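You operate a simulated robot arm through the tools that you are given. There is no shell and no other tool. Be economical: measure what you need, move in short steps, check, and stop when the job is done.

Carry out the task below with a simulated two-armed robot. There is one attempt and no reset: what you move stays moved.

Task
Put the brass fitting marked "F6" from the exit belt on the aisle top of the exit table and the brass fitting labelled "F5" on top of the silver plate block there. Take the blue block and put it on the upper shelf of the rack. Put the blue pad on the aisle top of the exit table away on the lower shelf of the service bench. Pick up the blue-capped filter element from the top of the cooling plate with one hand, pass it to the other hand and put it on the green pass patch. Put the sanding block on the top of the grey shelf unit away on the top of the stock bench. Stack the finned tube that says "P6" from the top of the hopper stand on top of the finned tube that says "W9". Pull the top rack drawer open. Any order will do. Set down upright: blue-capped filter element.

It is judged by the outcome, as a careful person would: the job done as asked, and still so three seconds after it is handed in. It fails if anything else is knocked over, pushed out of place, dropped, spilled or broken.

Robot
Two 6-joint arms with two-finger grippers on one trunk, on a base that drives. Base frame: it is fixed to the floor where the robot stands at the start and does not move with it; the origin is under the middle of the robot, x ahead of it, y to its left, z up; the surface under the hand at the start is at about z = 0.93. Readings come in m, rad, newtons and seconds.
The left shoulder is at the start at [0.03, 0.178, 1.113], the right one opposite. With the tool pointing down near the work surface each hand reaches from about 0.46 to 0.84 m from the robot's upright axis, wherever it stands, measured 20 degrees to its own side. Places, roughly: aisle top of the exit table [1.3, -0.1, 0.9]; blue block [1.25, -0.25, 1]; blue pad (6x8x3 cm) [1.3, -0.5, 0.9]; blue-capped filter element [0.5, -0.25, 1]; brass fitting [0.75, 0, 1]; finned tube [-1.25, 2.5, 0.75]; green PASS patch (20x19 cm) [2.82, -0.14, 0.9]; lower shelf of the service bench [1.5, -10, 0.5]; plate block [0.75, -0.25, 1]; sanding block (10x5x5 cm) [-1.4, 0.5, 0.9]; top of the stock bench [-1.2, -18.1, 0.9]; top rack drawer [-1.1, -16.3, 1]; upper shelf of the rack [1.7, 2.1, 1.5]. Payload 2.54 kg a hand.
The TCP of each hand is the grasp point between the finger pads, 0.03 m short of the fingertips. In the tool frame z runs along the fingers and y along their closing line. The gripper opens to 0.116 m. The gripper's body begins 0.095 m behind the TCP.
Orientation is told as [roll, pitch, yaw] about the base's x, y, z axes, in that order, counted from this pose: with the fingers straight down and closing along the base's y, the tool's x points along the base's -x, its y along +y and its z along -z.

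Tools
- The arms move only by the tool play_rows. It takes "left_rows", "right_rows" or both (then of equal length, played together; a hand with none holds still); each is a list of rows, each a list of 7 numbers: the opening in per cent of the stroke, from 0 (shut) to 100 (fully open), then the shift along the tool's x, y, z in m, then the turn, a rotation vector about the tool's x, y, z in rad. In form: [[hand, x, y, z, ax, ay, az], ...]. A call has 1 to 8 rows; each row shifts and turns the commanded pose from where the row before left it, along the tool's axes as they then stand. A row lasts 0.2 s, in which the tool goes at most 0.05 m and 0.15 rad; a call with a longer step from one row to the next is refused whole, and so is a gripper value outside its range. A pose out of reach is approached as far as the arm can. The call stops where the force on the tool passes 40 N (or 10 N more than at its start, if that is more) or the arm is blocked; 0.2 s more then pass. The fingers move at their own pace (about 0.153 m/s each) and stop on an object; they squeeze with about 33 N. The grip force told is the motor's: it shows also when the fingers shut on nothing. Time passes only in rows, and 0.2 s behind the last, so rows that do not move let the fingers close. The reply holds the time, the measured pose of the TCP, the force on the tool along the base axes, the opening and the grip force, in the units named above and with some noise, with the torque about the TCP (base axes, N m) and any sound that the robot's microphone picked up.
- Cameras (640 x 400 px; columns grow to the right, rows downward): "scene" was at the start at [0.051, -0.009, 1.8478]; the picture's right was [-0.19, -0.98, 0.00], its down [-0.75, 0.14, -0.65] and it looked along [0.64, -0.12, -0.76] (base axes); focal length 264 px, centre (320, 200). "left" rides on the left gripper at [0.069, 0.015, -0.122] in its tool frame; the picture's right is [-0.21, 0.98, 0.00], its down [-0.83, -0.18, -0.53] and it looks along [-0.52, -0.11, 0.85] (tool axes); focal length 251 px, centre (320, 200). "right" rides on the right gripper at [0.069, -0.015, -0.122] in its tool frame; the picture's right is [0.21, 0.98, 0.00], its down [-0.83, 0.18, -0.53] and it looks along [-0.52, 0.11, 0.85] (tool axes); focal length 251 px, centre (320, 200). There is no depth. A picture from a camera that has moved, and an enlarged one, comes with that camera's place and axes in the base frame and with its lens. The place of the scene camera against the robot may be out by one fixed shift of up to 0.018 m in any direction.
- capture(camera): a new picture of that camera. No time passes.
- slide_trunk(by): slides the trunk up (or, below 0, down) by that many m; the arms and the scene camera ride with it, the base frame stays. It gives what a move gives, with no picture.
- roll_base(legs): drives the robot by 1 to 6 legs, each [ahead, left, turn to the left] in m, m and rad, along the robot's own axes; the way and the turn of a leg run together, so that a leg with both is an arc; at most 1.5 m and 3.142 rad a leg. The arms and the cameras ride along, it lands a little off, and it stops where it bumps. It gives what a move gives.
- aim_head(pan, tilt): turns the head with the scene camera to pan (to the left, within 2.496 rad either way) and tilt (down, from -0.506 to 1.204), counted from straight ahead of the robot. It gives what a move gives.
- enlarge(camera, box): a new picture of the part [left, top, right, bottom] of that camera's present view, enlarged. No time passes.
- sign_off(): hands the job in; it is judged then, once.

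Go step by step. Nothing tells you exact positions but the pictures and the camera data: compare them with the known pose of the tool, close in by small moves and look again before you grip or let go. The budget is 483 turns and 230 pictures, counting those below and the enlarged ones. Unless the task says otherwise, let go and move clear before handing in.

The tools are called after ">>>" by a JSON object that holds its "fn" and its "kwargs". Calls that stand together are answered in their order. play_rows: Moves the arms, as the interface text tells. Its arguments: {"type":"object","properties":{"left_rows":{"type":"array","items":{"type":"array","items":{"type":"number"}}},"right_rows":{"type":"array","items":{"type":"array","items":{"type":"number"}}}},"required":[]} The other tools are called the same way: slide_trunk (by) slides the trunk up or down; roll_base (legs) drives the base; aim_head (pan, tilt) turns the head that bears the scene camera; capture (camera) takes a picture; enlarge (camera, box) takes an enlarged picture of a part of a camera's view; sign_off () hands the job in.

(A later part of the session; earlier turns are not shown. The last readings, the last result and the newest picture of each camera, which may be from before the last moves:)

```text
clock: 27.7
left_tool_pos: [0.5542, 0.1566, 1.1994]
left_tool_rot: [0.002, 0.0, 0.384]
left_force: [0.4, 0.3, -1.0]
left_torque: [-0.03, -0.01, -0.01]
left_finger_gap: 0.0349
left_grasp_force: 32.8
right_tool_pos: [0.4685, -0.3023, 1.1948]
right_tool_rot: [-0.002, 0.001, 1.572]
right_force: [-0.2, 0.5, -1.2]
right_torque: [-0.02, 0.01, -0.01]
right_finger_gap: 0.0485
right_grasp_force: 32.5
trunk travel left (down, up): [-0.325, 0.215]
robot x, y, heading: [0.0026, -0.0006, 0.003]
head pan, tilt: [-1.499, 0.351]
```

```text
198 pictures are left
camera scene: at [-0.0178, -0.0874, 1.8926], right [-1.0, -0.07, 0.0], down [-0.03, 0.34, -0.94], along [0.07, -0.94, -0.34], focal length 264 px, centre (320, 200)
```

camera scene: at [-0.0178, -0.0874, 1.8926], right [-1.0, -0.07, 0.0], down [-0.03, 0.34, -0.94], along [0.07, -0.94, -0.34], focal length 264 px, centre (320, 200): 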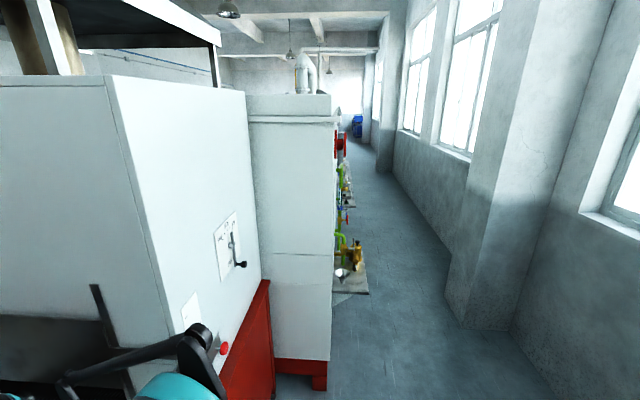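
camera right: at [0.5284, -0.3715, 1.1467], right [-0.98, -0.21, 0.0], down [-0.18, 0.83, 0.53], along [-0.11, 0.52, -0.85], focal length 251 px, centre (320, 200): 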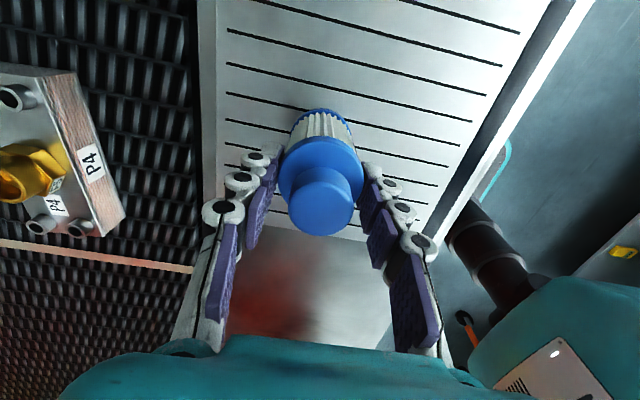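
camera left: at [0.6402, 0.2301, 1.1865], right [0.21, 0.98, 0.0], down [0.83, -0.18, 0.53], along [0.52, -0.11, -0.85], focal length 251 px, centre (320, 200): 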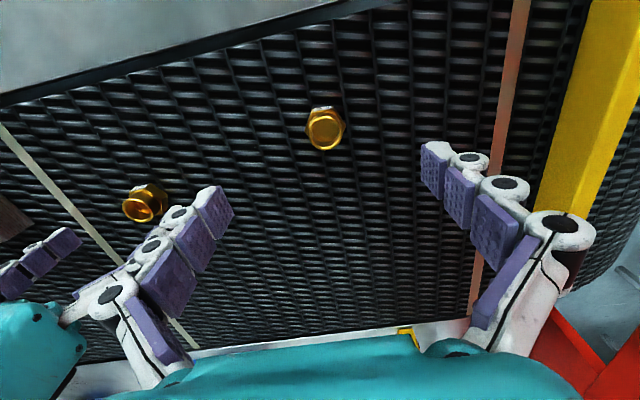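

The machines form a line along y; the aisle is reached round the left end, between the red hood and the rack. I back off, slide left and look along that passage.

>>> {"fn": "roll_base", "kwargs": {"legs": [[-0.35, 0, 0], [0, 1.35, 0]]}}

>>> {"fn": "aim_head", "kwargs": {"pan": 0, "tilt": 0.45}}

>>> {"fn": "capture", "kwargs": {"camera": "scene"}}

>>> {"fn": "aim_head", "kwargs": {"pan": -0.8, "tilt": 0.6}}

>>> {"fn": "capture", "kwargs": {"camera": "scene"}}

```text
clock: 36.2
left_tool_pos: [0.2134, 1.4837, 1.1996]
left_tool_rot: [-0.001, 0.001, 0.383]
left_force: [0.1, 0.4, -1.1]
left_torque: [-0.02, -0.01, -0.01]
left_finger_gap: 0.035
left_grasp_force: 32.6
right_tool_pos: [0.1263, 1.0243, 1.1952]
right_tool_rot: [-0.001, 0.0, 1.568]
right_force: [-0.1, -0.3, -0.6]
right_torque: [0.04, -0.01, -0.02]
right_finger_gap: 0.0483
right_grasp_force: 33.5
trunk travel left (down, up): [-0.325, 0.215]
robot x, y, heading: [-0.3409, 1.3276, -0.004]
head pan, tilt: [-1.499, 0.351]
```

```text
clock: 37.8
left_tool_pos: [0.2128, 1.4837, 1.1994]
left_tool_rot: [0.0, 0.001, 0.381]
left_force: [-0.2, 0.7, -1.6]
left_torque: [-0.03, -0.02, -0.01]
left_finger_gap: 0.0352
left_grasp_force: 32.8
right_tool_pos: [0.1259, 1.0245, 1.195]
right_tool_rot: [-0.002, 0.001, 1.569]
right_force: [-0.2, -0.1, -0.9]
right_torque: [0.0, 0.01, 0.0]
right_finger_gap: 0.0486
right_grasp_force: 32.7
trunk travel left (down, up): [-0.325, 0.215]
robot x, y, heading: [-0.3391, 1.3272, -0.001]
head pan, tilt: [0.0, 0.45]
```

```text
197 pictures are left
camera scene: at [-0.2743, 1.3334, 1.8834], right [0.0, -1.0, 0.0], down [-0.44, 0.0, -0.9], along [0.9, 0.0, -0.44], focal length 264 px, centre (320, 200)
```

scene: 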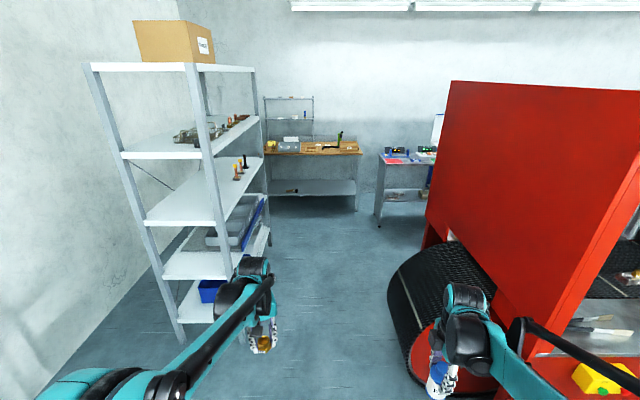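

```text
clock: 39.0
left_tool_pos: [0.2122, 1.4828, 1.2]
left_tool_rot: [0.0, 0.001, 0.382]
left_force: [0.3, 0.7, -2.0]
left_torque: [0.01, 0.02, 0.02]
left_finger_gap: 0.035
left_grasp_force: 33.1
right_tool_pos: [0.1248, 1.0261, 1.1947]
right_tool_rot: [-0.003, 0.0, 1.567]
right_force: [-0.1, -0.2, -1.6]
right_torque: [0.05, -0.01, 0.03]
right_finger_gap: 0.0483
right_grasp_force: 32.9
trunk travel left (down, up): [-0.325, 0.215]
robot x, y, heading: [-0.3421, 1.3274, 0.001]
head pan, tilt: [-0.799, 0.6]
```

```text
196 pictures are left
camera scene: at [-0.3046, 1.2702, 1.8698], right [-0.72, -0.7, 0.0], down [-0.39, 0.41, -0.83], along [0.57, -0.59, -0.57], focal length 264 px, centre (320, 200)
```

scene: 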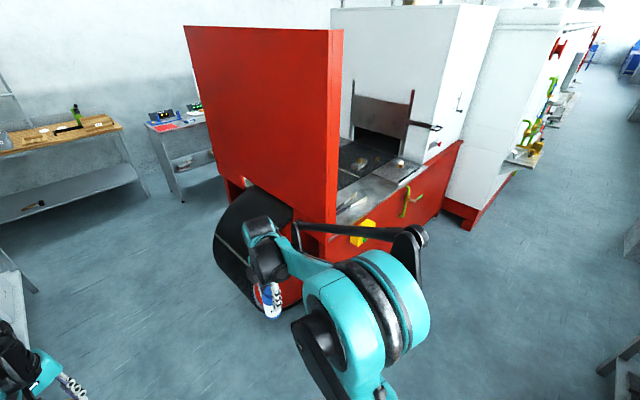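

The passage between the belt drum (y≈0.87) and the rack (y≈1.97) is clear. I drive through into the aisle and stop there.

>>> {"fn": "roll_base", "kwargs": {"legs": [[0, 0.08, 0], [1.5, 0, 0], [0.87, 0, 0], [0, 0, -1.571]]}}

>>> {"fn": "aim_head", "kwargs": {"pan": 0, "tilt": 0.5}}

>>> {"fn": "capture", "kwargs": {"camera": "scene"}}

```text
clock: 55.0
left_tool_pos: [2.175, 0.9252, 1.2005]
left_tool_rot: [0.001, -0.001, -1.167]
left_force: [0.2, 0.1, -1.4]
left_torque: [-0.02, 0.01, 0.0]
left_finger_gap: 0.0351
left_grasp_force: 32.8
right_tool_pos: [1.7162, 1.0044, 1.1949]
right_tool_rot: [-0.002, 0.0, 0.021]
right_force: [-0.2, -0.6, -1.4]
right_torque: [0.01, 0.0, -0.03]
right_finger_gap: 0.0487
right_grasp_force: 32.8
trunk travel left (down, up): [-0.325, 0.215]
robot x, y, heading: [2.0098, 1.4744, -1.546]
head pan, tilt: [-0.799, 0.6]
```

```text
clock: 56.2
left_tool_pos: [2.1757, 0.9257, 1.1991]
left_tool_rot: [-0.001, 0.0, -1.167]
left_force: [-0.2, 0.2, -2.0]
left_torque: [0.02, -0.03, 0.0]
left_finger_gap: 0.035
left_grasp_force: 32.9
right_tool_pos: [1.7153, 1.0033, 1.1945]
right_tool_rot: [-0.003, 0.0, 0.019]
right_force: [-0.2, 0.7, -1.1]
right_torque: [-0.01, -0.03, 0.03]
right_finger_gap: 0.0484
right_grasp_force: 33.6
trunk travel left (down, up): [-0.325, 0.215]
robot x, y, heading: [2.0089, 1.4754, -1.551]
head pan, tilt: [0.0, 0.499]
```

```text
195 pictures are left
camera scene: at [2.0134, 1.4205, 1.8789], right [-1.0, -0.02, 0.0], down [-0.01, 0.48, -0.88], along [0.02, -0.88, -0.48], focal length 264 px, centre (320, 200)
```

scene: 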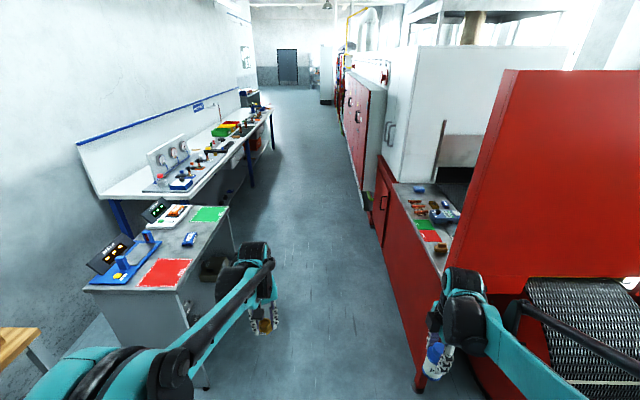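

The aisle is clear between x≈1.43 and 2.67. I drive to about y=-0.13 and turn to face the table.

>>> {"fn": "roll_base", "kwargs": {"legs": [[1.5, 0.03, 0], [0.1, 0, 0], [0, 0, -1.59]]}}

>>> {"fn": "aim_head", "kwargs": {"pan": 0, "tilt": 0.85}}

>>> {"fn": "capture", "kwargs": {"camera": "scene"}}

```text
refused: leg 1 is longer than a leg can be; nothing moved
```

```text
clock: 57.0
left_tool_pos: [2.1753, 0.9248, 1.1989]
left_tool_rot: [0.0, 0.0, -1.17]
left_force: [-0.1, 0.3, -2.3]
left_torque: [0.03, -0.01, 0.01]
left_finger_gap: 0.0353
left_grasp_force: 33.1
right_tool_pos: [1.7154, 1.0031, 1.1948]
right_tool_rot: [0.0, 0.0, 0.018]
right_force: [0.2, 0.6, -1.7]
right_torque: [-0.01, -0.01, 0.02]
right_finger_gap: 0.0486
right_grasp_force: 32.8
trunk travel left (down, up): [-0.325, 0.215]
robot x, y, heading: [2.0093, 1.4733, -1.552]
head pan, tilt: [0.0, 0.85]
```

```text
194 pictures are left
camera scene: at [2.0133, 1.4332, 1.849], right [-1.0, -0.02, 0.0], down [-0.01, 0.75, -0.66], along [0.01, -0.66, -0.75], focal length 264 px, centre (320, 200)
```

scene: 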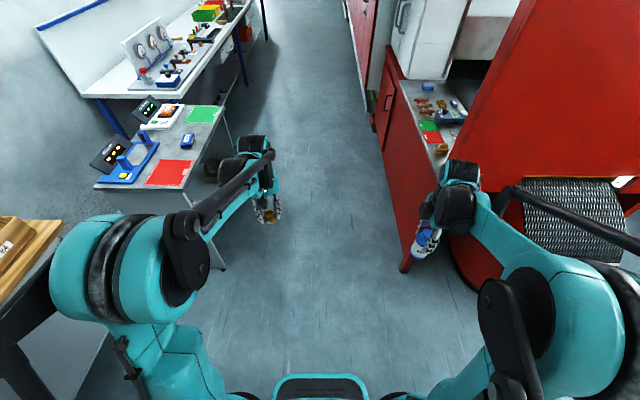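

>>> {"fn": "roll_base", "kwargs": {"legs": [[0.8, 0.02, 0], [0.8, 0.01, 0], [0, 0, -1.59]]}}

>>> {"fn": "capture", "kwargs": {"camera": "scene"}}

```text
clock: 69.1
left_tool_pos: [1.4888, -0.2485, 1.1999]
left_tool_rot: [-0.001, 0.0, -2.797]
left_force: [0.5, 0.6, -2.6]
left_torque: [-0.01, 0.0, -0.01]
left_finger_gap: 0.0353
left_grasp_force: 32.7
right_tool_pos: [1.5934, 0.2069, 1.1947]
right_tool_rot: [-0.002, 0.0, -1.609]
right_force: [0.2, 0.5, -1.7]
right_torque: [0.0, 0.0, 0.01]
right_finger_gap: 0.0487
right_grasp_force: 33.1
trunk travel left (down, up): [-0.325, 0.215]
robot x, y, heading: [2.0508, -0.115, 3.108]
head pan, tilt: [0.0, 0.85]
```

```text
193 pictures are left
camera scene: at [2.0043, -0.1047, 1.8489], right [0.04, 1.0, 0.0], down [0.75, -0.03, -0.66], along [-0.66, 0.03, -0.75], focal length 264 px, centre (320, 200)
```

scene: 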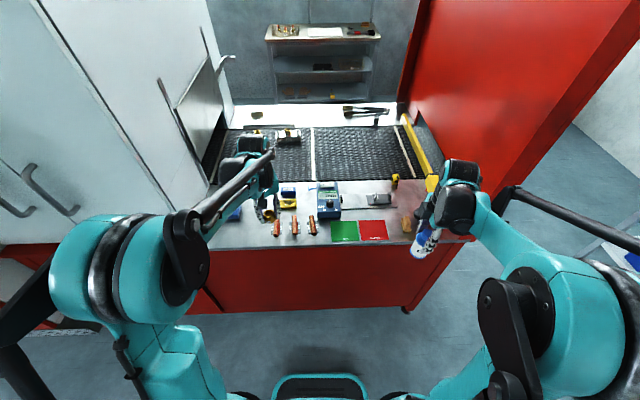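

I'm facing the aisle side of the table. I enlarge the table top to find a free spot and identify items.

>>> {"fn": "enlarge", "kwargs": {"camera": "scene", "box": [210, 160, 450, 310]}}

>>> {"fn": "capture", "kwargs": {"camera": "left"}}

```text
2.67 times, centred on (330, 235) of scene
camera zoom: at [2.0043, -0.1047, 1.8489], right [0.04, 1.0, 0.0], down [0.75, -0.03, -0.66], along [-0.66, 0.03, -0.75], focal length 703 px, centre (293, 107)
```

zoom: 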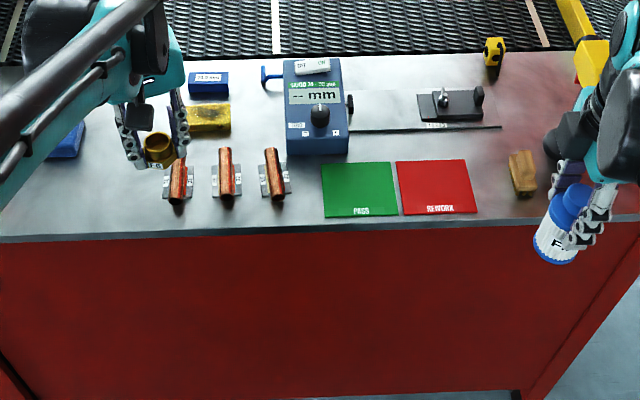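

```text
191 pictures are left
camera left: at [1.5586, -0.2391, 1.3215], right [0.13, -0.99, 0.0], down [-0.84, -0.11, 0.53], along [-0.53, -0.07, -0.85], focal length 251 px, centre (320, 200)
```

left: 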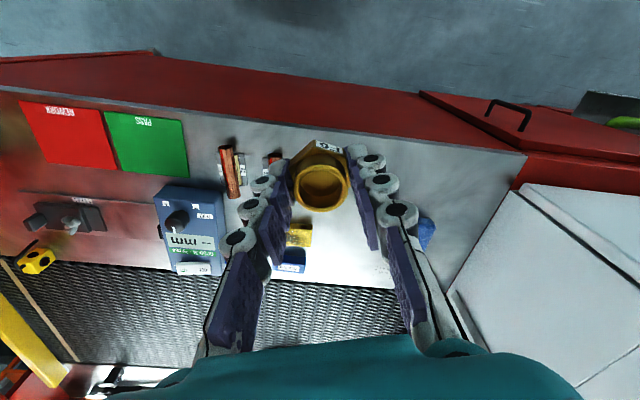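

The spot at about [1.37, -0.37], between the copper strips and the blue pad, is free. I carry F6 there.

>>> {"fn": "play_rows", "kwargs": {"left_rows": [[0, -0.0383, 0.0185, 0.02, 0, 0, 0], [0, -0.0383, 0.0185, 0.02, 0, 0, 0], [0, -0.0383, 0.0185, 0.02, 0, 0, 0], [0, -0.0383, 0.0185, 0.02, 0, 0, 0], [0, 0, 0, 0.04, 0, 0, 0], [0, 0, 0, 0.04, 0, 0, 0]]}}

>>> {"fn": "capture", "kwargs": {"camera": "left"}}

>>> {"fn": "enlarge", "kwargs": {"camera": "scene", "box": [190, 170, 350, 270]}}

```text
clock: 70.5
left_tool_pos: [1.3682, -0.3703, 1.0396]
left_tool_rot: [-0.001, 0.002, -2.797]
left_force: [0.1, 0.0, -2.0]
left_torque: [0.02, -0.02, -0.03]
left_finger_gap: 0.0353
left_grasp_force: 32.8
right_tool_pos: [1.5918, 0.2065, 1.1934]
right_tool_rot: [0.001, 0.001, -1.611]
right_force: [-0.7, -0.3, -1.5]
right_torque: [0.02, -0.02, -0.03]
right_finger_gap: 0.0485
right_grasp_force: 33.0
trunk travel left (down, up): [-0.325, 0.215]
robot x, y, heading: [2.0513, -0.1103, 3.107]
head pan, tilt: [0.0, 0.85]
```

```text
190 pictures are left
camera left: at [1.4377, -0.3615, 1.1616], right [0.13, -0.99, 0.0], down [-0.84, -0.11, 0.53], along [-0.53, -0.07, -0.85], focal length 251 px, centre (320, 200)
```

left: 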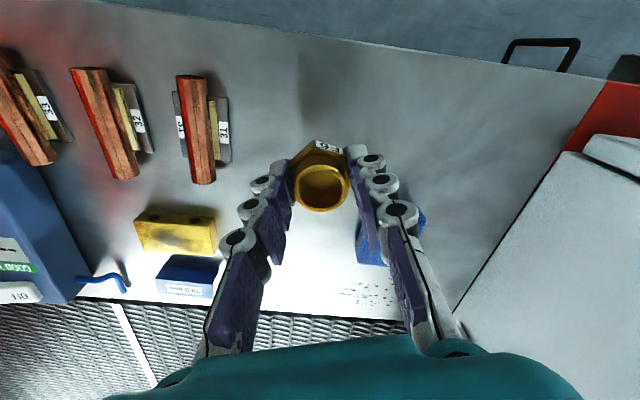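

```text
4.00 times, centred on (270, 220) of scene
camera zoom: at [2.0021, -0.106, 1.8488], right [0.04, 1.0, 0.0], down [0.75, -0.03, -0.66], along [-0.66, 0.03, -0.75], focal length 1055 px, centre (520, 120)
```

zoom: 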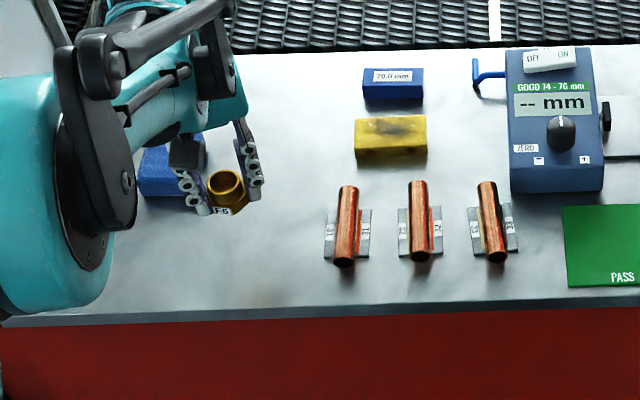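

The spot is clear. I lower F6.

>>> {"fn": "play_rows", "kwargs": {"left_rows": [[0, 0.01, 0, 0.02, 0, 0, 0], [0, 0, 0, 0.02, 0, 0, 0], [0, 0, 0, 0.015, 0, 0, 0], [0, 0, 0, 0.01, 0, 0, 0], [0, 0, 0, 0.003, 0, 0, 0], [0, 0, 0, 0.003, 0, 0, 0], [0, 0, 0, 0.003, 0, 0, 0], [0, 0, 0, 0.003, 0, 0, 0]]}}

```text
clock: 72.3
left_tool_pos: [1.3792, -0.3633, 0.9619]
left_tool_rot: [0.0, 0.0, -2.796]
left_force: [-0.8, -0.1, 1.5]
left_torque: [0.02, -0.03, 0.03]
left_finger_gap: 0.0352
left_grasp_force: 32.6
right_tool_pos: [1.5928, 0.2077, 1.1946]
right_tool_rot: [-0.003, 0.0, -1.61]
right_force: [-0.3, -0.5, -1.2]
right_torque: [0.04, -0.01, 0.01]
right_finger_gap: 0.0487
right_grasp_force: 32.7
trunk travel left (down, up): [-0.325, 0.215]
robot x, y, heading: [2.0472, -0.1126, 3.102]
head pan, tilt: [0.0, 0.85]
```

>>> {"fn": "play_rows", "kwargs": {"left_rows": [[0, 0, 0, 0.002, 0, 0, 0], [0, 0, 0, 0.002, 0, 0, 0]]}}

```text
clock: 72.9
left_tool_pos: [1.3795, -0.3643, 0.9606]
left_tool_rot: [0.0, -0.003, -2.799]
left_force: [-7.8, 3.9, 30.3]
left_torque: [0.03, 0.07, 0.03]
left_finger_gap: 0.0352
left_grasp_force: 32.9
right_tool_pos: [1.5947, 0.2088, 1.195]
right_tool_rot: [-0.005, 0.0, -1.609]
right_force: [0.7, 0.6, -1.5]
right_torque: [-0.04, -0.01, 0.01]
right_finger_gap: 0.0486
right_grasp_force: 32.9
trunk travel left (down, up): [-0.325, 0.215]
robot x, y, heading: [2.0485, -0.1147, 3.101]
head pan, tilt: [0.0, 0.85]
```

Contact with the table. I release F6 and lift.

>>> {"fn": "play_rows", "kwargs": {"left_rows": [[40, 0, 0, -0.002, 0, 0, 0], [55, 0, 0, 0, 0, 0, 0], [55, 0, 0, -0.02, 0, 0, 0], [55, 0, 0, -0.04, 0, 0, 0], [55, 0, 0, -0.05, 0, 0, 0], [55, 0, 0, -0.05, 0, 0, 0], [55, 0, 0, -0.05, 0, 0, 0]]}}

>>> {"fn": "capture", "kwargs": {"camera": "left"}}

```text
clock: 74.5
left_tool_pos: [1.3776, -0.3671, 1.1705]
left_tool_rot: [0.0, -0.002, -2.796]
left_force: [-0.3, 0.3, 0.2]
left_torque: [0.03, 0.01, 0.02]
left_finger_gap: 0.0639
left_grasp_force: 0.1
right_tool_pos: [1.5941, 0.2077, 1.1939]
right_tool_rot: [-0.001, 0.0, -1.609]
right_force: [0.9, -1.0, -1.0]
right_torque: [-0.01, 0.0, -0.01]
right_finger_gap: 0.0487
right_grasp_force: 32.6
trunk travel left (down, up): [-0.325, 0.215]
robot x, y, heading: [2.0487, -0.1121, 3.101]
head pan, tilt: [0.0, 0.85]
```

```text
188 pictures are left
camera left: at [1.4484, -0.3578, 1.2919], right [0.13, -0.99, 0.0], down [-0.84, -0.11, 0.53], along [-0.53, -0.07, -0.85], focal length 251 px, centre (320, 200)
```

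left: 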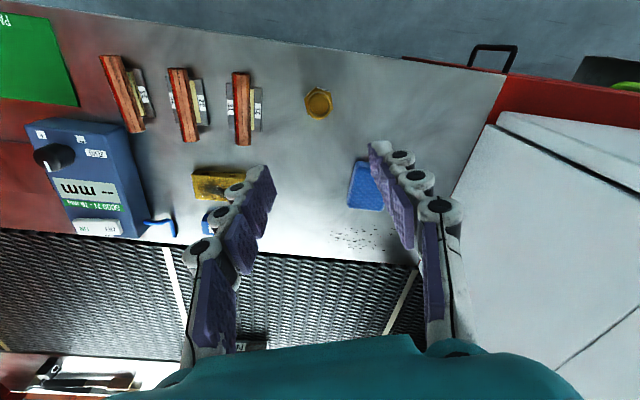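

F6 stands on the aisle top. For the handover, I'll bring the left hand to a sideways pose, pointing right and 30° below level, so that it can grip the filter's lower part while the right hand holds the cap.

>>> {"fn": "play_rows", "kwargs": {"left_rows": [[100, 0.042, 0.003, 0, 0, 0, 0], [100, 0.042, 0.003, 0, 0, 0, 0], [100, 0.042, 0.003, 0, 0, 0, 0], [100, 0, 0, 0, 0, 0, -0.148], [100, 0, 0, 0, 0, 0, -0.148], [100, 0, 0, 0, 0, 0, -0.148], [100, 0, 0, 0, 0, 0, -0.148], [100, 0, 0, 0, 0, 0, -0.148]]}}

>>> {"fn": "play_rows", "kwargs": {"left_rows": [[100, 0, 0, 0, 0, 0, -0.148], [100, 0, 0, 0, 0, 0, -0.148], [100, 0, 0, 0, 0, 0, -0.149], [100, 0, 0, 0, 0, 0.131, 0], [100, 0, 0, 0, 0, 0.131, 0], [100, 0, 0, 0, 0, 0.131, 0], [100, 0, 0, 0, 0, 0.131, 0]]}}

>>> {"fn": "play_rows", "kwargs": {"left_rows": [[100, 0, 0, 0, 0, 0.131, 0], [100, 0, 0, 0, 0, 0.131, 0], [100, 0, 0, 0, 0, 0.131, 0], [100, 0, 0, 0, 0, 0.13, 0]]}}

>>> {"fn": "capture", "kwargs": {"camera": "scene"}}

```text
clock: 76.3
left_tool_pos: [1.5014, -0.3324, 1.1706]
left_tool_rot: [-0.001, -0.002, -2.053]
left_force: [0.0, 0.4, -1.0]
left_torque: [0.01, 0.0, -0.01]
left_finger_gap: 0.116
left_grasp_force: 0.0
right_tool_pos: [1.5938, 0.2076, 1.1949]
right_tool_rot: [-0.001, -0.001, -1.608]
right_force: [0.0, -0.4, -0.9]
right_torque: [0.04, 0.02, 0.03]
right_finger_gap: 0.0488
right_grasp_force: 33.3
trunk travel left (down, up): [-0.325, 0.215]
robot x, y, heading: [2.0509, -0.112, 3.107]
head pan, tilt: [0.0, 0.85]
```

```text
clock: 77.9
left_tool_pos: [1.5007, -0.3327, 1.1705]
left_tool_rot: [0.0, 0.526, -1.61]
left_force: [-0.5, -0.2, 0.0]
left_torque: [0.02, 0.01, 0.0]
left_finger_gap: 0.1162
left_grasp_force: 0.0
right_tool_pos: [1.5936, 0.2063, 1.1946]
right_tool_rot: [-0.003, 0.002, -1.609]
right_force: [-0.1, -0.2, -1.8]
right_torque: [0.07, -0.02, 0.02]
right_finger_gap: 0.0484
right_grasp_force: 32.8
trunk travel left (down, up): [-0.325, 0.215]
robot x, y, heading: [2.048, -0.1127, 3.103]
head pan, tilt: [0.0, 0.85]
```

```text
clock: 78.9
left_tool_pos: [1.4998, -0.3334, 1.1709]
left_tool_rot: [0.0, 1.051, -1.613]
left_force: [0.1, 0.3, -0.8]
left_torque: [0.03, -0.03, -0.02]
left_finger_gap: 0.1159
left_grasp_force: 0.1
right_tool_pos: [1.5923, 0.2057, 1.1944]
right_tool_rot: [-0.001, 0.0, -1.61]
right_force: [0.1, 0.6, -1.2]
right_torque: [0.03, -0.02, -0.01]
right_finger_gap: 0.0488
right_grasp_force: 32.2
trunk travel left (down, up): [-0.325, 0.215]
robot x, y, heading: [2.0474, -0.1127, 3.105]
head pan, tilt: [0.0, 0.85]
```

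```text
187 pictures are left
camera scene: at [2.0034, -0.1064, 1.8489], right [0.04, 1.0, 0.0], down [0.75, -0.03, -0.66], along [-0.66, 0.03, -0.75], focal length 264 px, centre (320, 200)
```

scene: 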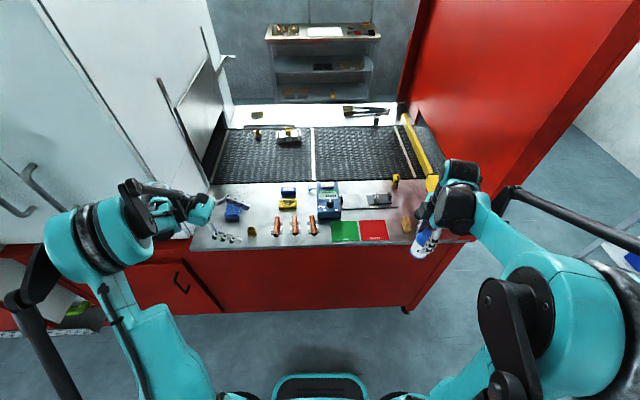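

The left hand took the pose. Now the right hand brings the filter to the middle.

>>> {"fn": "play_rows", "kwargs": {"right_rows": [[0, -0.042, -0.005, 0, 0, 0, 0], [0, -0.042, -0.005, 0, 0, 0, 0], [0, -0.042, -0.005, 0, 0, 0, 0], [0, -0.042, -0.005, 0, 0, 0, 0], [0, -0.042, -0.005, 0, 0, 0, 0], [0, -0.042, -0.005, 0, 0, 0, 0]]}}

>>> {"fn": "capture", "kwargs": {"camera": "left"}}

>>> {"fn": "capture", "kwargs": {"camera": "scene"}}

```text
clock: 80.3
left_tool_pos: [1.5003, -0.3339, 1.1704]
left_tool_rot: [0.001, 1.048, -1.611]
left_force: [0.1, 0.4, 0.1]
left_torque: [0.06, 0.02, -0.03]
left_finger_gap: 0.1162
left_grasp_force: 0.0
right_tool_pos: [1.5542, -0.0465, 1.1957]
right_tool_rot: [-0.001, 0.001, -1.611]
right_force: [0.1, -1.0, -1.1]
right_torque: [0.06, -0.01, -0.02]
right_finger_gap: 0.0488
right_grasp_force: 32.5
trunk travel left (down, up): [-0.325, 0.215]
robot x, y, heading: [2.0466, -0.1116, 3.102]
head pan, tilt: [0.0, 0.85]
```

```text
186 pictures are left
camera left: at [1.5126, -0.4062, 1.2909], right [0.97, -0.15, -0.19], down [-0.22, -0.87, -0.45], along [-0.1, 0.48, -0.87], focal length 251 px, centre (320, 200)
```

left: 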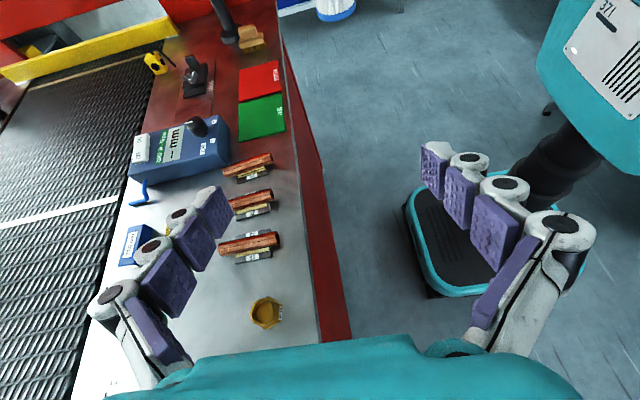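

```text
185 pictures are left
camera scene: at [2.004, -0.1072, 1.8489], right [0.04, 1.0, 0.0], down [0.75, -0.03, -0.66], along [-0.66, 0.03, -0.75], focal length 264 px, centre (320, 200)
```

scene: 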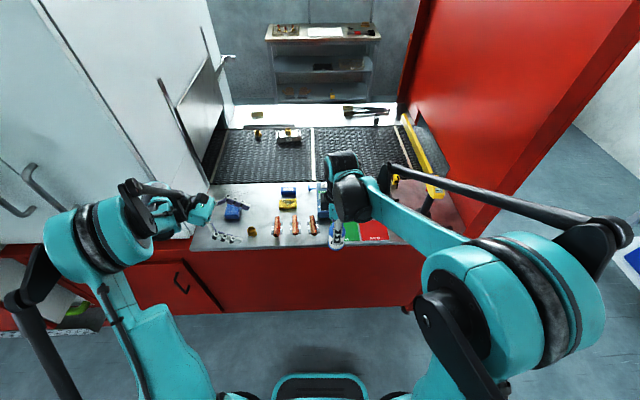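

Left pre-position: I shift it into line with the filter and advance halfway, then look.

>>> {"fn": "play_rows", "kwargs": {"left_rows": [[100, 0.0382, 0.0141, 0, 0, 0, 0], [100, 0.0382, 0.0141, 0, 0, 0, 0], [100, 0.0382, 0.0141, 0, 0, 0, 0], [100, 0, 0, 0.045, 0, 0, 0], [100, 0, 0, 0.045, 0, 0, 0], [100, 0, 0, 0.045, 0, 0, 0]]}}

>>> {"fn": "capture", "kwargs": {"camera": "left"}}

>>> {"fn": "enlarge", "kwargs": {"camera": "scene", "box": [240, 140, 400, 240]}}

```text
clock: 81.7
left_tool_pos: [1.5502, -0.1614, 1.203]
left_tool_rot: [0.001, 1.045, -1.609]
left_force: [-0.8, 0.1, -0.5]
left_torque: [-0.01, 0.0, 0.0]
left_finger_gap: 0.1159
left_grasp_force: 0.1
right_tool_pos: [1.555, -0.0431, 1.196]
right_tool_rot: [0.0, 0.001, -1.609]
right_force: [0.9, 0.3, -1.9]
right_torque: [-0.05, -0.04, 0.01]
right_finger_gap: 0.0486
right_grasp_force: 32.7
trunk travel left (down, up): [-0.325, 0.215]
robot x, y, heading: [2.0464, -0.1157, 3.103]
head pan, tilt: [0.0, 0.85]
```

```text
184 pictures are left
camera left: at [1.5634, -0.2325, 1.3248], right [0.97, -0.15, -0.19], down [-0.22, -0.87, -0.45], along [-0.1, 0.47, -0.87], focal length 251 px, centre (320, 200)
```

left: 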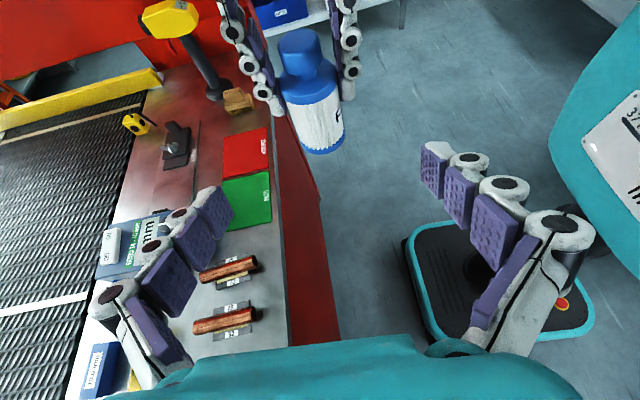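

```text
4.00 times, centred on (320, 190) of scene
camera zoom: at [2.004, -0.1034, 1.8489], right [0.04, 1.0, 0.0], down [0.75, -0.03, -0.66], along [-0.66, 0.03, -0.75], focal length 1055 px, centre (320, 240)
```

zoom: 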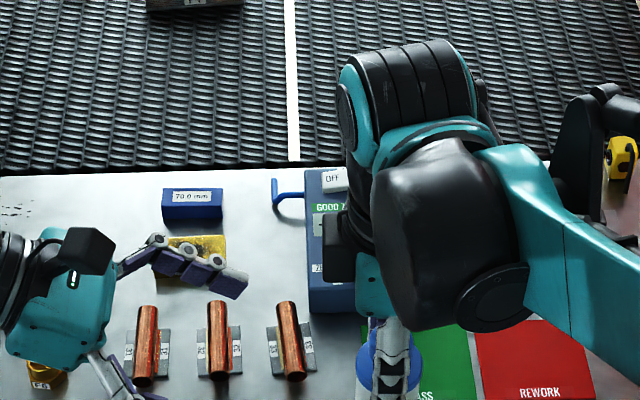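

The filter's base is at z≈1.117. I advance the left hand so it grips just under the right fingertips.

>>> {"fn": "play_rows", "kwargs": {"left_rows": [[100, 0.0041, 0, 0.03, 0, 0, 0], [100, 0, 0, 0.03, 0, 0, 0], [100, 0, 0, 0.03, 0, 0, 0], [100, 0, 0, 0.03, 0, 0, 0]]}}

>>> {"fn": "capture", "kwargs": {"camera": "left"}}

>>> {"fn": "capture", "kwargs": {"camera": "right"}}

```text
clock: 82.7
left_tool_pos: [1.5539, -0.0522, 1.143]
left_tool_rot: [0.002, 1.048, -1.611]
left_force: [0.0, 0.7, 0.1]
left_torque: [-0.05, -0.02, -0.03]
left_finger_gap: 0.1156
left_grasp_force: 0.1
right_tool_pos: [1.555, -0.0436, 1.1954]
right_tool_rot: [-0.001, -0.001, -1.61]
right_force: [-0.3, 0.5, -0.7]
right_torque: [-0.04, -0.05, -0.02]
right_finger_gap: 0.0488
right_grasp_force: 33.1
trunk travel left (down, up): [-0.325, 0.215]
robot x, y, heading: [2.0489, -0.1101, 3.102]
head pan, tilt: [0.0, 0.85]
```

```text
182 pictures are left
camera left: at [1.5658, -0.1243, 1.2634], right [0.97, -0.15, -0.19], down [-0.22, -0.87, -0.45], along [-0.09, 0.48, -0.87], focal length 251 px, centre (320, 200)
```

left: 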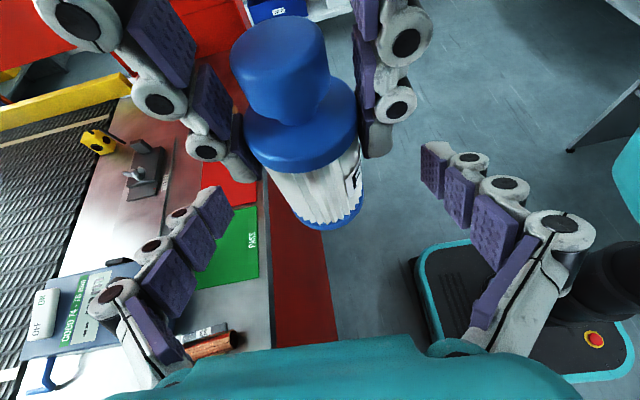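

```text
181 pictures are left
camera right: at [1.5414, 0.0265, 1.3172], right [0.98, 0.18, 0.0], down [0.15, -0.83, 0.53], along [0.09, -0.53, -0.85], focal length 251 px, centre (320, 200)
```

right: 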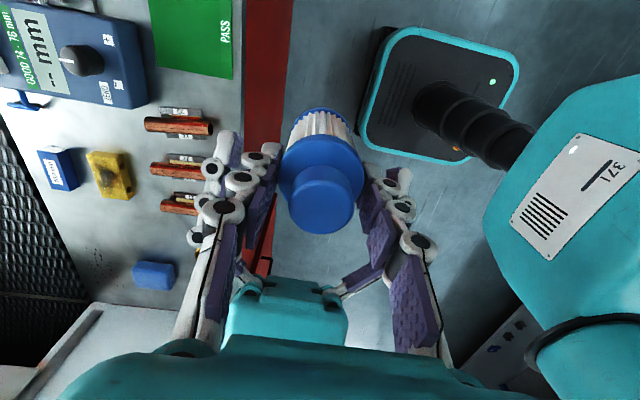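

Positions look right; I close the left hand on the lower body.

>>> {"fn": "play_rows", "kwargs": {"left_rows": [[40, 0, 0, 0, 0, 0, 0], [20, 0, 0, 0, 0, 0, 0], [0, 0, 0, 0, 0, 0, 0], [0, 0, 0, 0, 0, 0, 0], [0, 0, 0, 0, 0, 0, 0]]}}

>>> {"fn": "capture", "kwargs": {"camera": "left"}}

```text
clock: 83.9
left_tool_pos: [1.5551, -0.0539, 1.1435]
left_tool_rot: [0.001, 1.048, -1.614]
left_force: [5.2, -3.6, 0.4]
left_torque: [-0.03, -0.08, -0.07]
left_finger_gap: 0.0479
left_grasp_force: 32.4
right_tool_pos: [1.5549, -0.0448, 1.1948]
right_tool_rot: [-0.001, 0.002, -1.608]
right_force: [-5.0, 2.9, -1.7]
right_torque: [0.19, 0.32, 0.0]
right_finger_gap: 0.0486
right_grasp_force: 33.2
trunk travel left (down, up): [-0.325, 0.215]
robot x, y, heading: [2.0488, -0.1124, 3.105]
head pan, tilt: [0.0, 0.85]
```

```text
180 pictures are left
camera left: at [1.5666, -0.1258, 1.2639], right [0.97, -0.15, -0.19], down [-0.22, -0.87, -0.45], along [-0.1, 0.48, -0.87], focal length 251 px, centre (320, 200)
```

left: 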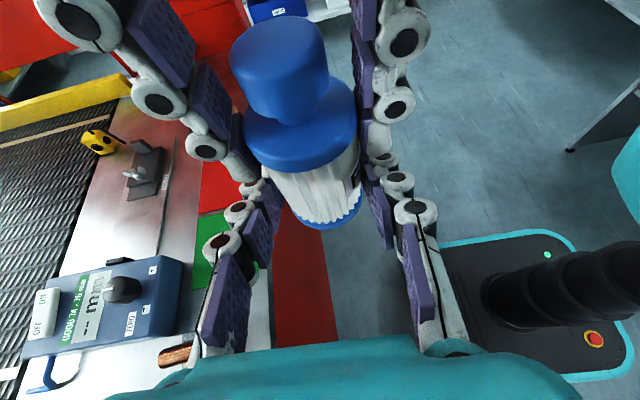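

The left hand holds it (gap 0.048). I open the right hand and lift it straight up and away.

>>> {"fn": "play_rows", "kwargs": {"right_rows": [[60, 0, 0, 0, 0, 0, 0], [100, 0, 0, 0, 0, 0, 0], [100, 0, 0, -0.02, 0, 0, 0], [100, 0, 0, -0.04, 0, 0, 0], [100, 0, 0, -0.05, 0, 0, 0], [100, 0.04, 0, -0.01, 0, 0, 0], [100, 0.05, 0, 0, 0, 0, 0], [100, 0.05, 0, 0, 0, 0, 0]]}}

>>> {"fn": "capture", "kwargs": {"camera": "left"}}

```text
clock: 85.7
left_tool_pos: [1.5535, -0.0546, 1.1415]
left_tool_rot: [0.001, 1.045, -1.611]
left_force: [0.4, 0.1, -0.6]
left_torque: [-0.01, 0.0, -0.01]
left_finger_gap: 0.0481
left_grasp_force: 33.2
right_tool_pos: [1.5582, 0.0969, 1.3126]
right_tool_rot: [-0.003, 0.0, -1.608]
right_force: [-0.2, 0.2, -0.2]
right_torque: [-0.05, 0.02, -0.02]
right_finger_gap: 0.1162
right_grasp_force: 0.1
trunk travel left (down, up): [-0.325, 0.215]
robot x, y, heading: [2.0498, -0.1122, 3.104]
head pan, tilt: [0.0, 0.85]
```

```text
179 pictures are left
camera left: at [1.5663, -0.1246, 1.2638], right [0.97, -0.15, -0.19], down [-0.22, -0.87, -0.45], along [-0.1, 0.47, -0.87], focal length 251 px, centre (320, 200)
```

left: 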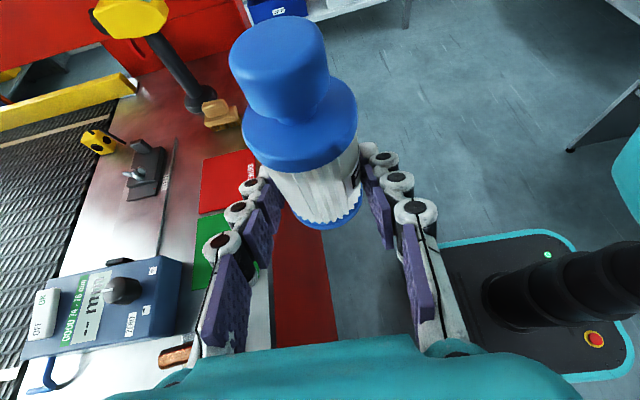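

The filter has been passed to the left hand. Now I turn around to face the stand with the PASS patch.

>>> {"fn": "roll_base", "kwargs": {"legs": [[0, 0, -1.57], [0, 0, -1.54]]}}

>>> {"fn": "capture", "kwargs": {"camera": "scene"}}

```text
clock: 93.6
left_tool_pos: [2.5448, -0.148, 1.1433]
left_tool_rot: [-0.001, 1.048, 1.577]
left_force: [0.6, 0.3, 0.4]
left_torque: [0.01, 0.03, -0.01]
left_finger_gap: 0.048
left_grasp_force: 32.9
right_tool_pos: [2.5476, -0.2974, 1.3133]
right_tool_rot: [-0.002, 0.001, 1.578]
right_force: [-0.4, 0.7, -0.8]
right_torque: [0.01, 0.02, -0.03]
right_finger_gap: 0.1157
right_grasp_force: 0.0
trunk travel left (down, up): [-0.325, 0.215]
robot x, y, heading: [2.051, -0.1085, 0.002]
head pan, tilt: [0.0, 0.85]
```

```text
178 pictures are left
camera scene: at [2.1017, -0.1067, 1.8489], right [0.01, -1.0, 0.0], down [-0.75, -0.01, -0.66], along [0.66, 0.0, -0.75], focal length 264 px, centre (320, 200)
```

scene: 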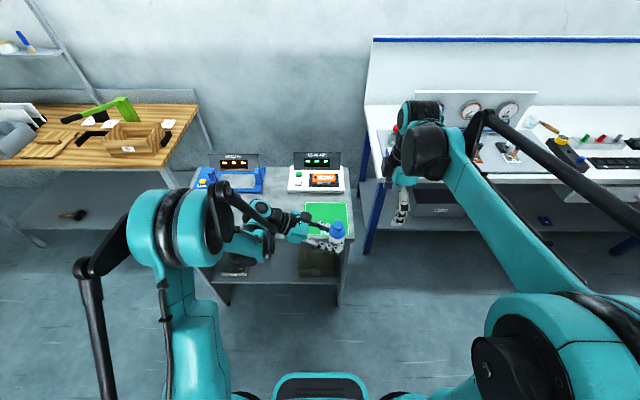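

>>> {"fn": "enlarge", "kwargs": {"camera": "scene", "box": [180, 140, 372, 260]}}

```text
3.33 times, centred on (276, 200) of scene
camera zoom: at [2.1017, -0.1067, 1.8489], right [0.01, -1.0, 0.0], down [-0.75, -0.01, -0.66], along [0.66, 0.0, -0.75], focal length 879 px, centre (467, 200)
```

zoom: 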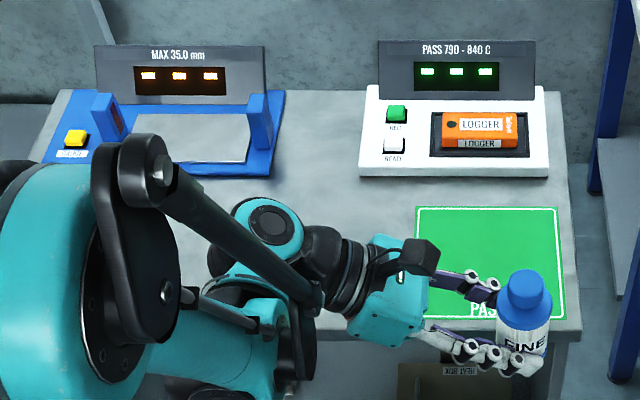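

The patch is marked PASS, its centre at about [2.825, -0.135]. I drive 0.18 m closer.

>>> {"fn": "roll_base", "kwargs": {"legs": [[0.18, 0, 0]]}}

>>> {"fn": "enlarge", "kwargs": {"camera": "scene", "box": [180, 140, 436, 300]}}

```text
clock: 95.1
left_tool_pos: [2.726, -0.1465, 1.1424]
left_tool_rot: [0.003, 1.047, 1.577]
left_force: [1.2, 0.3, -1.6]
left_torque: [0.03, 0.0, -0.01]
left_finger_gap: 0.0481
left_grasp_force: 33.3
right_tool_pos: [2.7282, -0.2958, 1.3131]
right_tool_rot: [-0.002, 0.001, 1.579]
right_force: [-0.4, -0.1, 0.2]
right_torque: [0.0, 0.02, 0.0]
right_finger_gap: 0.1161
right_grasp_force: 0.1
trunk travel left (down, up): [-0.325, 0.215]
robot x, y, heading: [2.2276, -0.1107, 0.011]
head pan, tilt: [0.0, 0.85]
```

```text
2.50 times, centred on (308, 220) of scene
camera zoom: at [2.2829, -0.1051, 1.8489], right [0.01, -1.0, 0.0], down [-0.75, -0.01, -0.66], along [0.66, 0.01, -0.75], focal length 659 px, centre (350, 150)
```

zoom: 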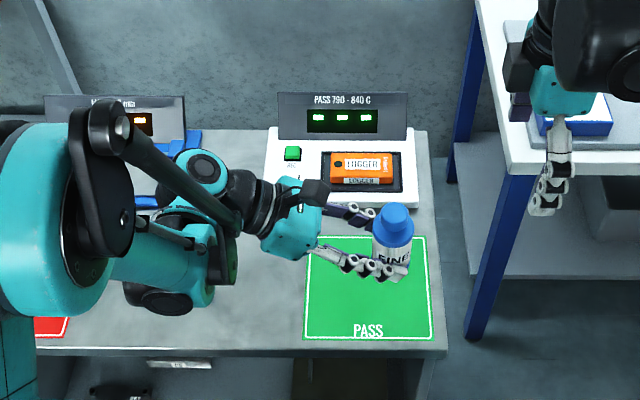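

I lower the filter towards the near-middle of the patch, leaving some centimetres, then look.

>>> {"fn": "play_rows", "kwargs": {"left_rows": [[0, -0.0363, -0.016, 0.0134, 0, 0, 0], [0, -0.0363, -0.016, 0.0134, 0, 0, 0], [0, -0.0363, -0.016, 0.0134, 0, 0, 0], [0, -0.0363, -0.016, 0.0134, 0, 0, 0]]}}

>>> {"fn": "enlarge", "kwargs": {"camera": "scene", "box": [180, 140, 436, 300]}}

>>> {"fn": "capture", "kwargs": {"camera": "left"}}

```text
clock: 96.1
left_tool_pos: [2.7909, -0.1199, 0.9901]
left_tool_rot: [0.003, 1.047, 1.581]
left_force: [0.5, 0.6, -2.2]
left_torque: [-0.03, 0.0, -0.01]
left_finger_gap: 0.0482
left_grasp_force: 32.5
right_tool_pos: [2.7299, -0.2952, 1.3131]
right_tool_rot: [0.001, 0.003, 1.578]
right_force: [0.7, 0.0, -0.1]
right_torque: [-0.01, 0.04, 0.0]
right_finger_gap: 0.1159
right_grasp_force: 0.0
trunk travel left (down, up): [-0.325, 0.215]
robot x, y, heading: [2.2266, -0.1089, 0.007]
head pan, tilt: [0.0, 0.85]
```

```text
2.50 times, centred on (308, 220) of scene
camera zoom: at [2.2842, -0.1043, 1.8488], right [0.01, -1.0, 0.0], down [-0.75, -0.01, -0.66], along [0.66, 0.01, -0.75], focal length 659 px, centre (350, 150)
```

zoom: 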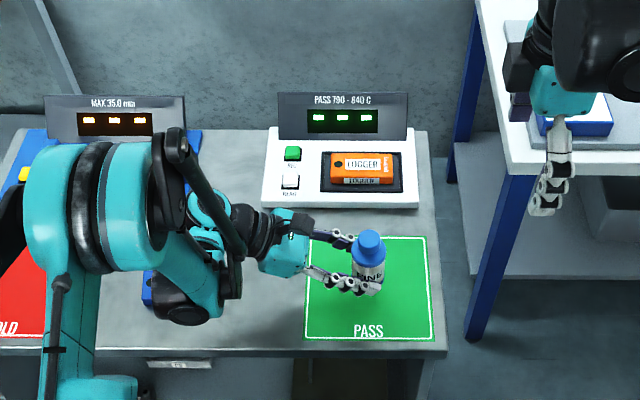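

```text
174 pictures are left
camera left: at [2.7746, -0.0501, 1.113], right [-0.98, 0.1, -0.18], down [0.17, 0.88, -0.45], along [0.12, -0.47, -0.87], focal length 251 px, centre (320, 200)
```

left: 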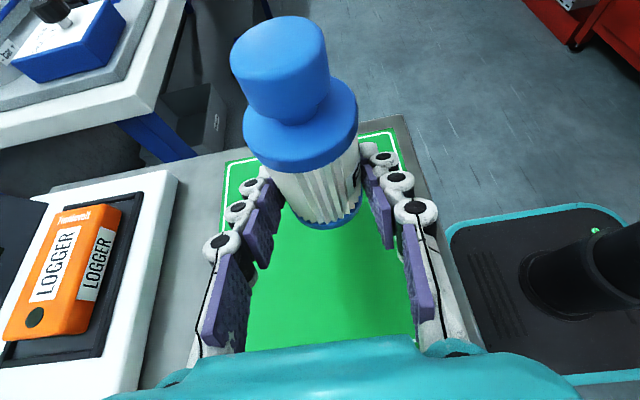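

There's a small blue item under the left wrist; I check clearance with the right camera.

>>> {"fn": "capture", "kwargs": {"camera": "right"}}

```text
173 pictures are left
camera right: at [2.7447, -0.3631, 1.4352], right [-0.97, -0.22, 0.0], down [-0.19, 0.82, 0.53], along [-0.12, 0.52, -0.85], focal length 251 px, centre (320, 200)
```

right: 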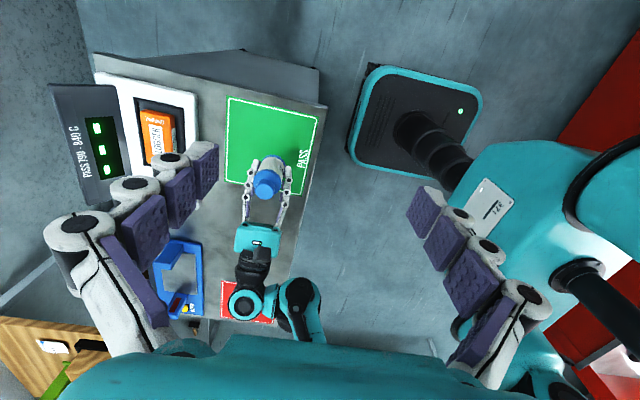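

Clearance is fine. I lower the filter step by step.

>>> {"fn": "play_rows", "kwargs": {"left_rows": [[0, -0.0173, 0, 0.01, 0, 0, 0], [0, -0.0173, 0, 0.01, 0, 0, 0], [0, -0.0043, 0, 0.0025, 0, 0, 0], [0, -0.0043, 0, 0.0025, 0, 0, 0]]}}

>>> {"fn": "enlarge", "kwargs": {"camera": "scene", "box": [290, 220, 370, 270]}}

```text
clock: 97.1
left_tool_pos: [2.789, -0.1206, 0.9419]
left_tool_rot: [0.0, 1.047, 1.578]
left_force: [0.1, 0.8, -1.0]
left_torque: [0.03, -0.01, -0.01]
left_finger_gap: 0.0479
left_grasp_force: 33.0
right_tool_pos: [2.7282, -0.2943, 1.3132]
right_tool_rot: [-0.002, 0.0, 1.579]
right_force: [0.4, -0.5, -0.8]
right_torque: [0.02, 0.0, 0.0]
right_finger_gap: 0.1156
right_grasp_force: 0.0
trunk travel left (down, up): [-0.325, 0.215]
robot x, y, heading: [2.2282, -0.1108, 0.005]
head pan, tilt: [0.0, 0.85]
```

```text
8.00 times, centred on (330, 245) of scene
camera zoom: at [2.2825, -0.1048, 1.8489], right [0.01, -1.0, 0.0], down [-0.75, -0.01, -0.66], along [0.66, 0.01, -0.75], focal length 2110 px, centre (240, -160)
```

zoom: 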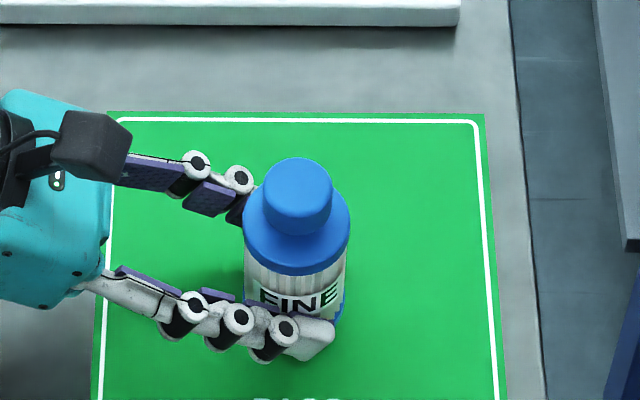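

>>> {"fn": "play_rows", "kwargs": {"left_rows": [[0, -0.0026, 0, 0.0015, 0, 0, 0], [0, -0.0026, 0, 0.0015, 0, 0, 0], [0, -0.0026, 0, 0.0015, 0, 0, 0]]}}

```text
clock: 97.9
left_tool_pos: [2.7901, -0.1205, 0.9317]
left_tool_rot: [-0.001, 1.047, 1.578]
left_force: [-0.4, -0.8, -0.9]
left_torque: [0.03, 0.0, 0.02]
left_finger_gap: 0.0479
left_grasp_force: 32.9
right_tool_pos: [2.7271, -0.2953, 1.3141]
right_tool_rot: [0.0, 0.001, 1.578]
right_force: [0.0, 0.2, -1.0]
right_torque: [0.0, 0.02, 0.0]
right_finger_gap: 0.116
right_grasp_force: 0.0
trunk travel left (down, up): [-0.325, 0.215]
robot x, y, heading: [2.2263, -0.1057, 0.007]
head pan, tilt: [0.0, 0.85]
```

>>> {"fn": "play_rows", "kwargs": {"left_rows": [[0, -0.0017, 0, 0.001, 0, 0, 0], [0, -0.0017, 0, 0.001, 0, 0, 0], [0, -0.0017, 0, 0.001, 0, 0, 0]]}}

>>> {"fn": "capture", "kwargs": {"camera": "left"}}

```text
clock: 98.7
left_tool_pos: [2.7889, -0.1202, 0.9273]
left_tool_rot: [-0.005, 1.051, 1.577]
left_force: [7.0, -2.0, 25.2]
left_torque: [-0.03, 0.19, 0.01]
left_finger_gap: 0.048
left_grasp_force: 32.9
right_tool_pos: [2.7269, -0.295, 1.3139]
right_tool_rot: [-0.002, -0.001, 1.579]
right_force: [-0.6, -0.2, 0.3]
right_torque: [0.0, -0.01, 0.0]
right_finger_gap: 0.1159
right_grasp_force: 0.1
trunk travel left (down, up): [-0.325, 0.215]
robot x, y, heading: [2.2308, -0.109, 0.01]
head pan, tilt: [0.0, 0.85]
```

```text
171 pictures are left
camera left: at [2.7737, -0.049, 1.049], right [-0.98, 0.1, -0.19], down [0.18, 0.88, -0.45], along [0.12, -0.47, -0.87], focal length 251 px, centre (320, 200)
```

left: 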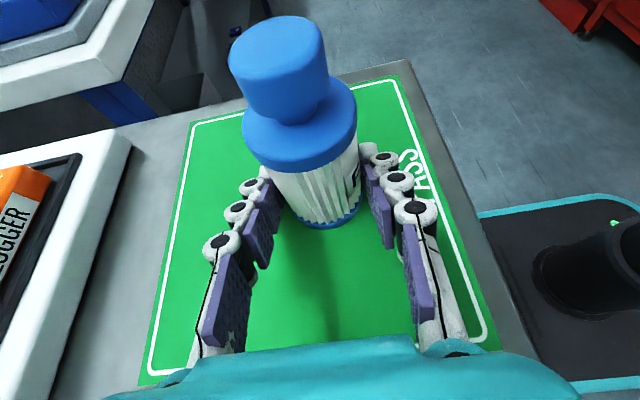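

Contact. I release and withdraw along the hand's own axis.

>>> {"fn": "play_rows", "kwargs": {"left_rows": [[60, 0.001, 0, -0.0005, 0, 0, 0], [100, 0, 0, 0, 0, 0, 0], [100, 0, 0, 0, 0, 0, 0]]}}

>>> {"fn": "capture", "kwargs": {"camera": "left"}}

```text
clock: 99.5
left_tool_pos: [2.7892, -0.1202, 0.927]
left_tool_rot: [0.0, 1.049, 1.577]
left_force: [0.6, 0.3, 0.1]
left_torque: [-0.01, 0.0, -0.02]
left_finger_gap: 0.1162
left_grasp_force: 0.1
right_tool_pos: [2.7287, -0.2951, 1.3134]
right_tool_rot: [-0.001, 0.0, 1.58]
right_force: [-0.2, 0.1, 0.6]
right_torque: [0.0, 0.0, 0.04]
right_finger_gap: 0.1163
right_grasp_force: 0.1
trunk travel left (down, up): [-0.325, 0.215]
robot x, y, heading: [2.2267, -0.1134, 0.009]
head pan, tilt: [0.0, 0.85]
```

```text
170 pictures are left
camera left: at [2.7737, -0.0488, 1.0478], right [-0.98, 0.1, -0.19], down [0.18, 0.88, -0.45], along [0.12, -0.47, -0.87], focal length 251 px, centre (320, 200)
```

left: 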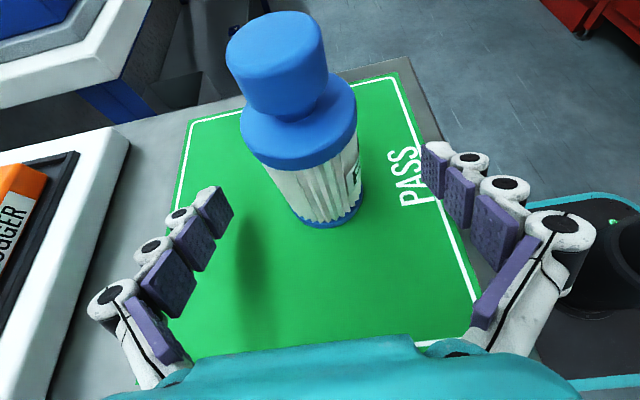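

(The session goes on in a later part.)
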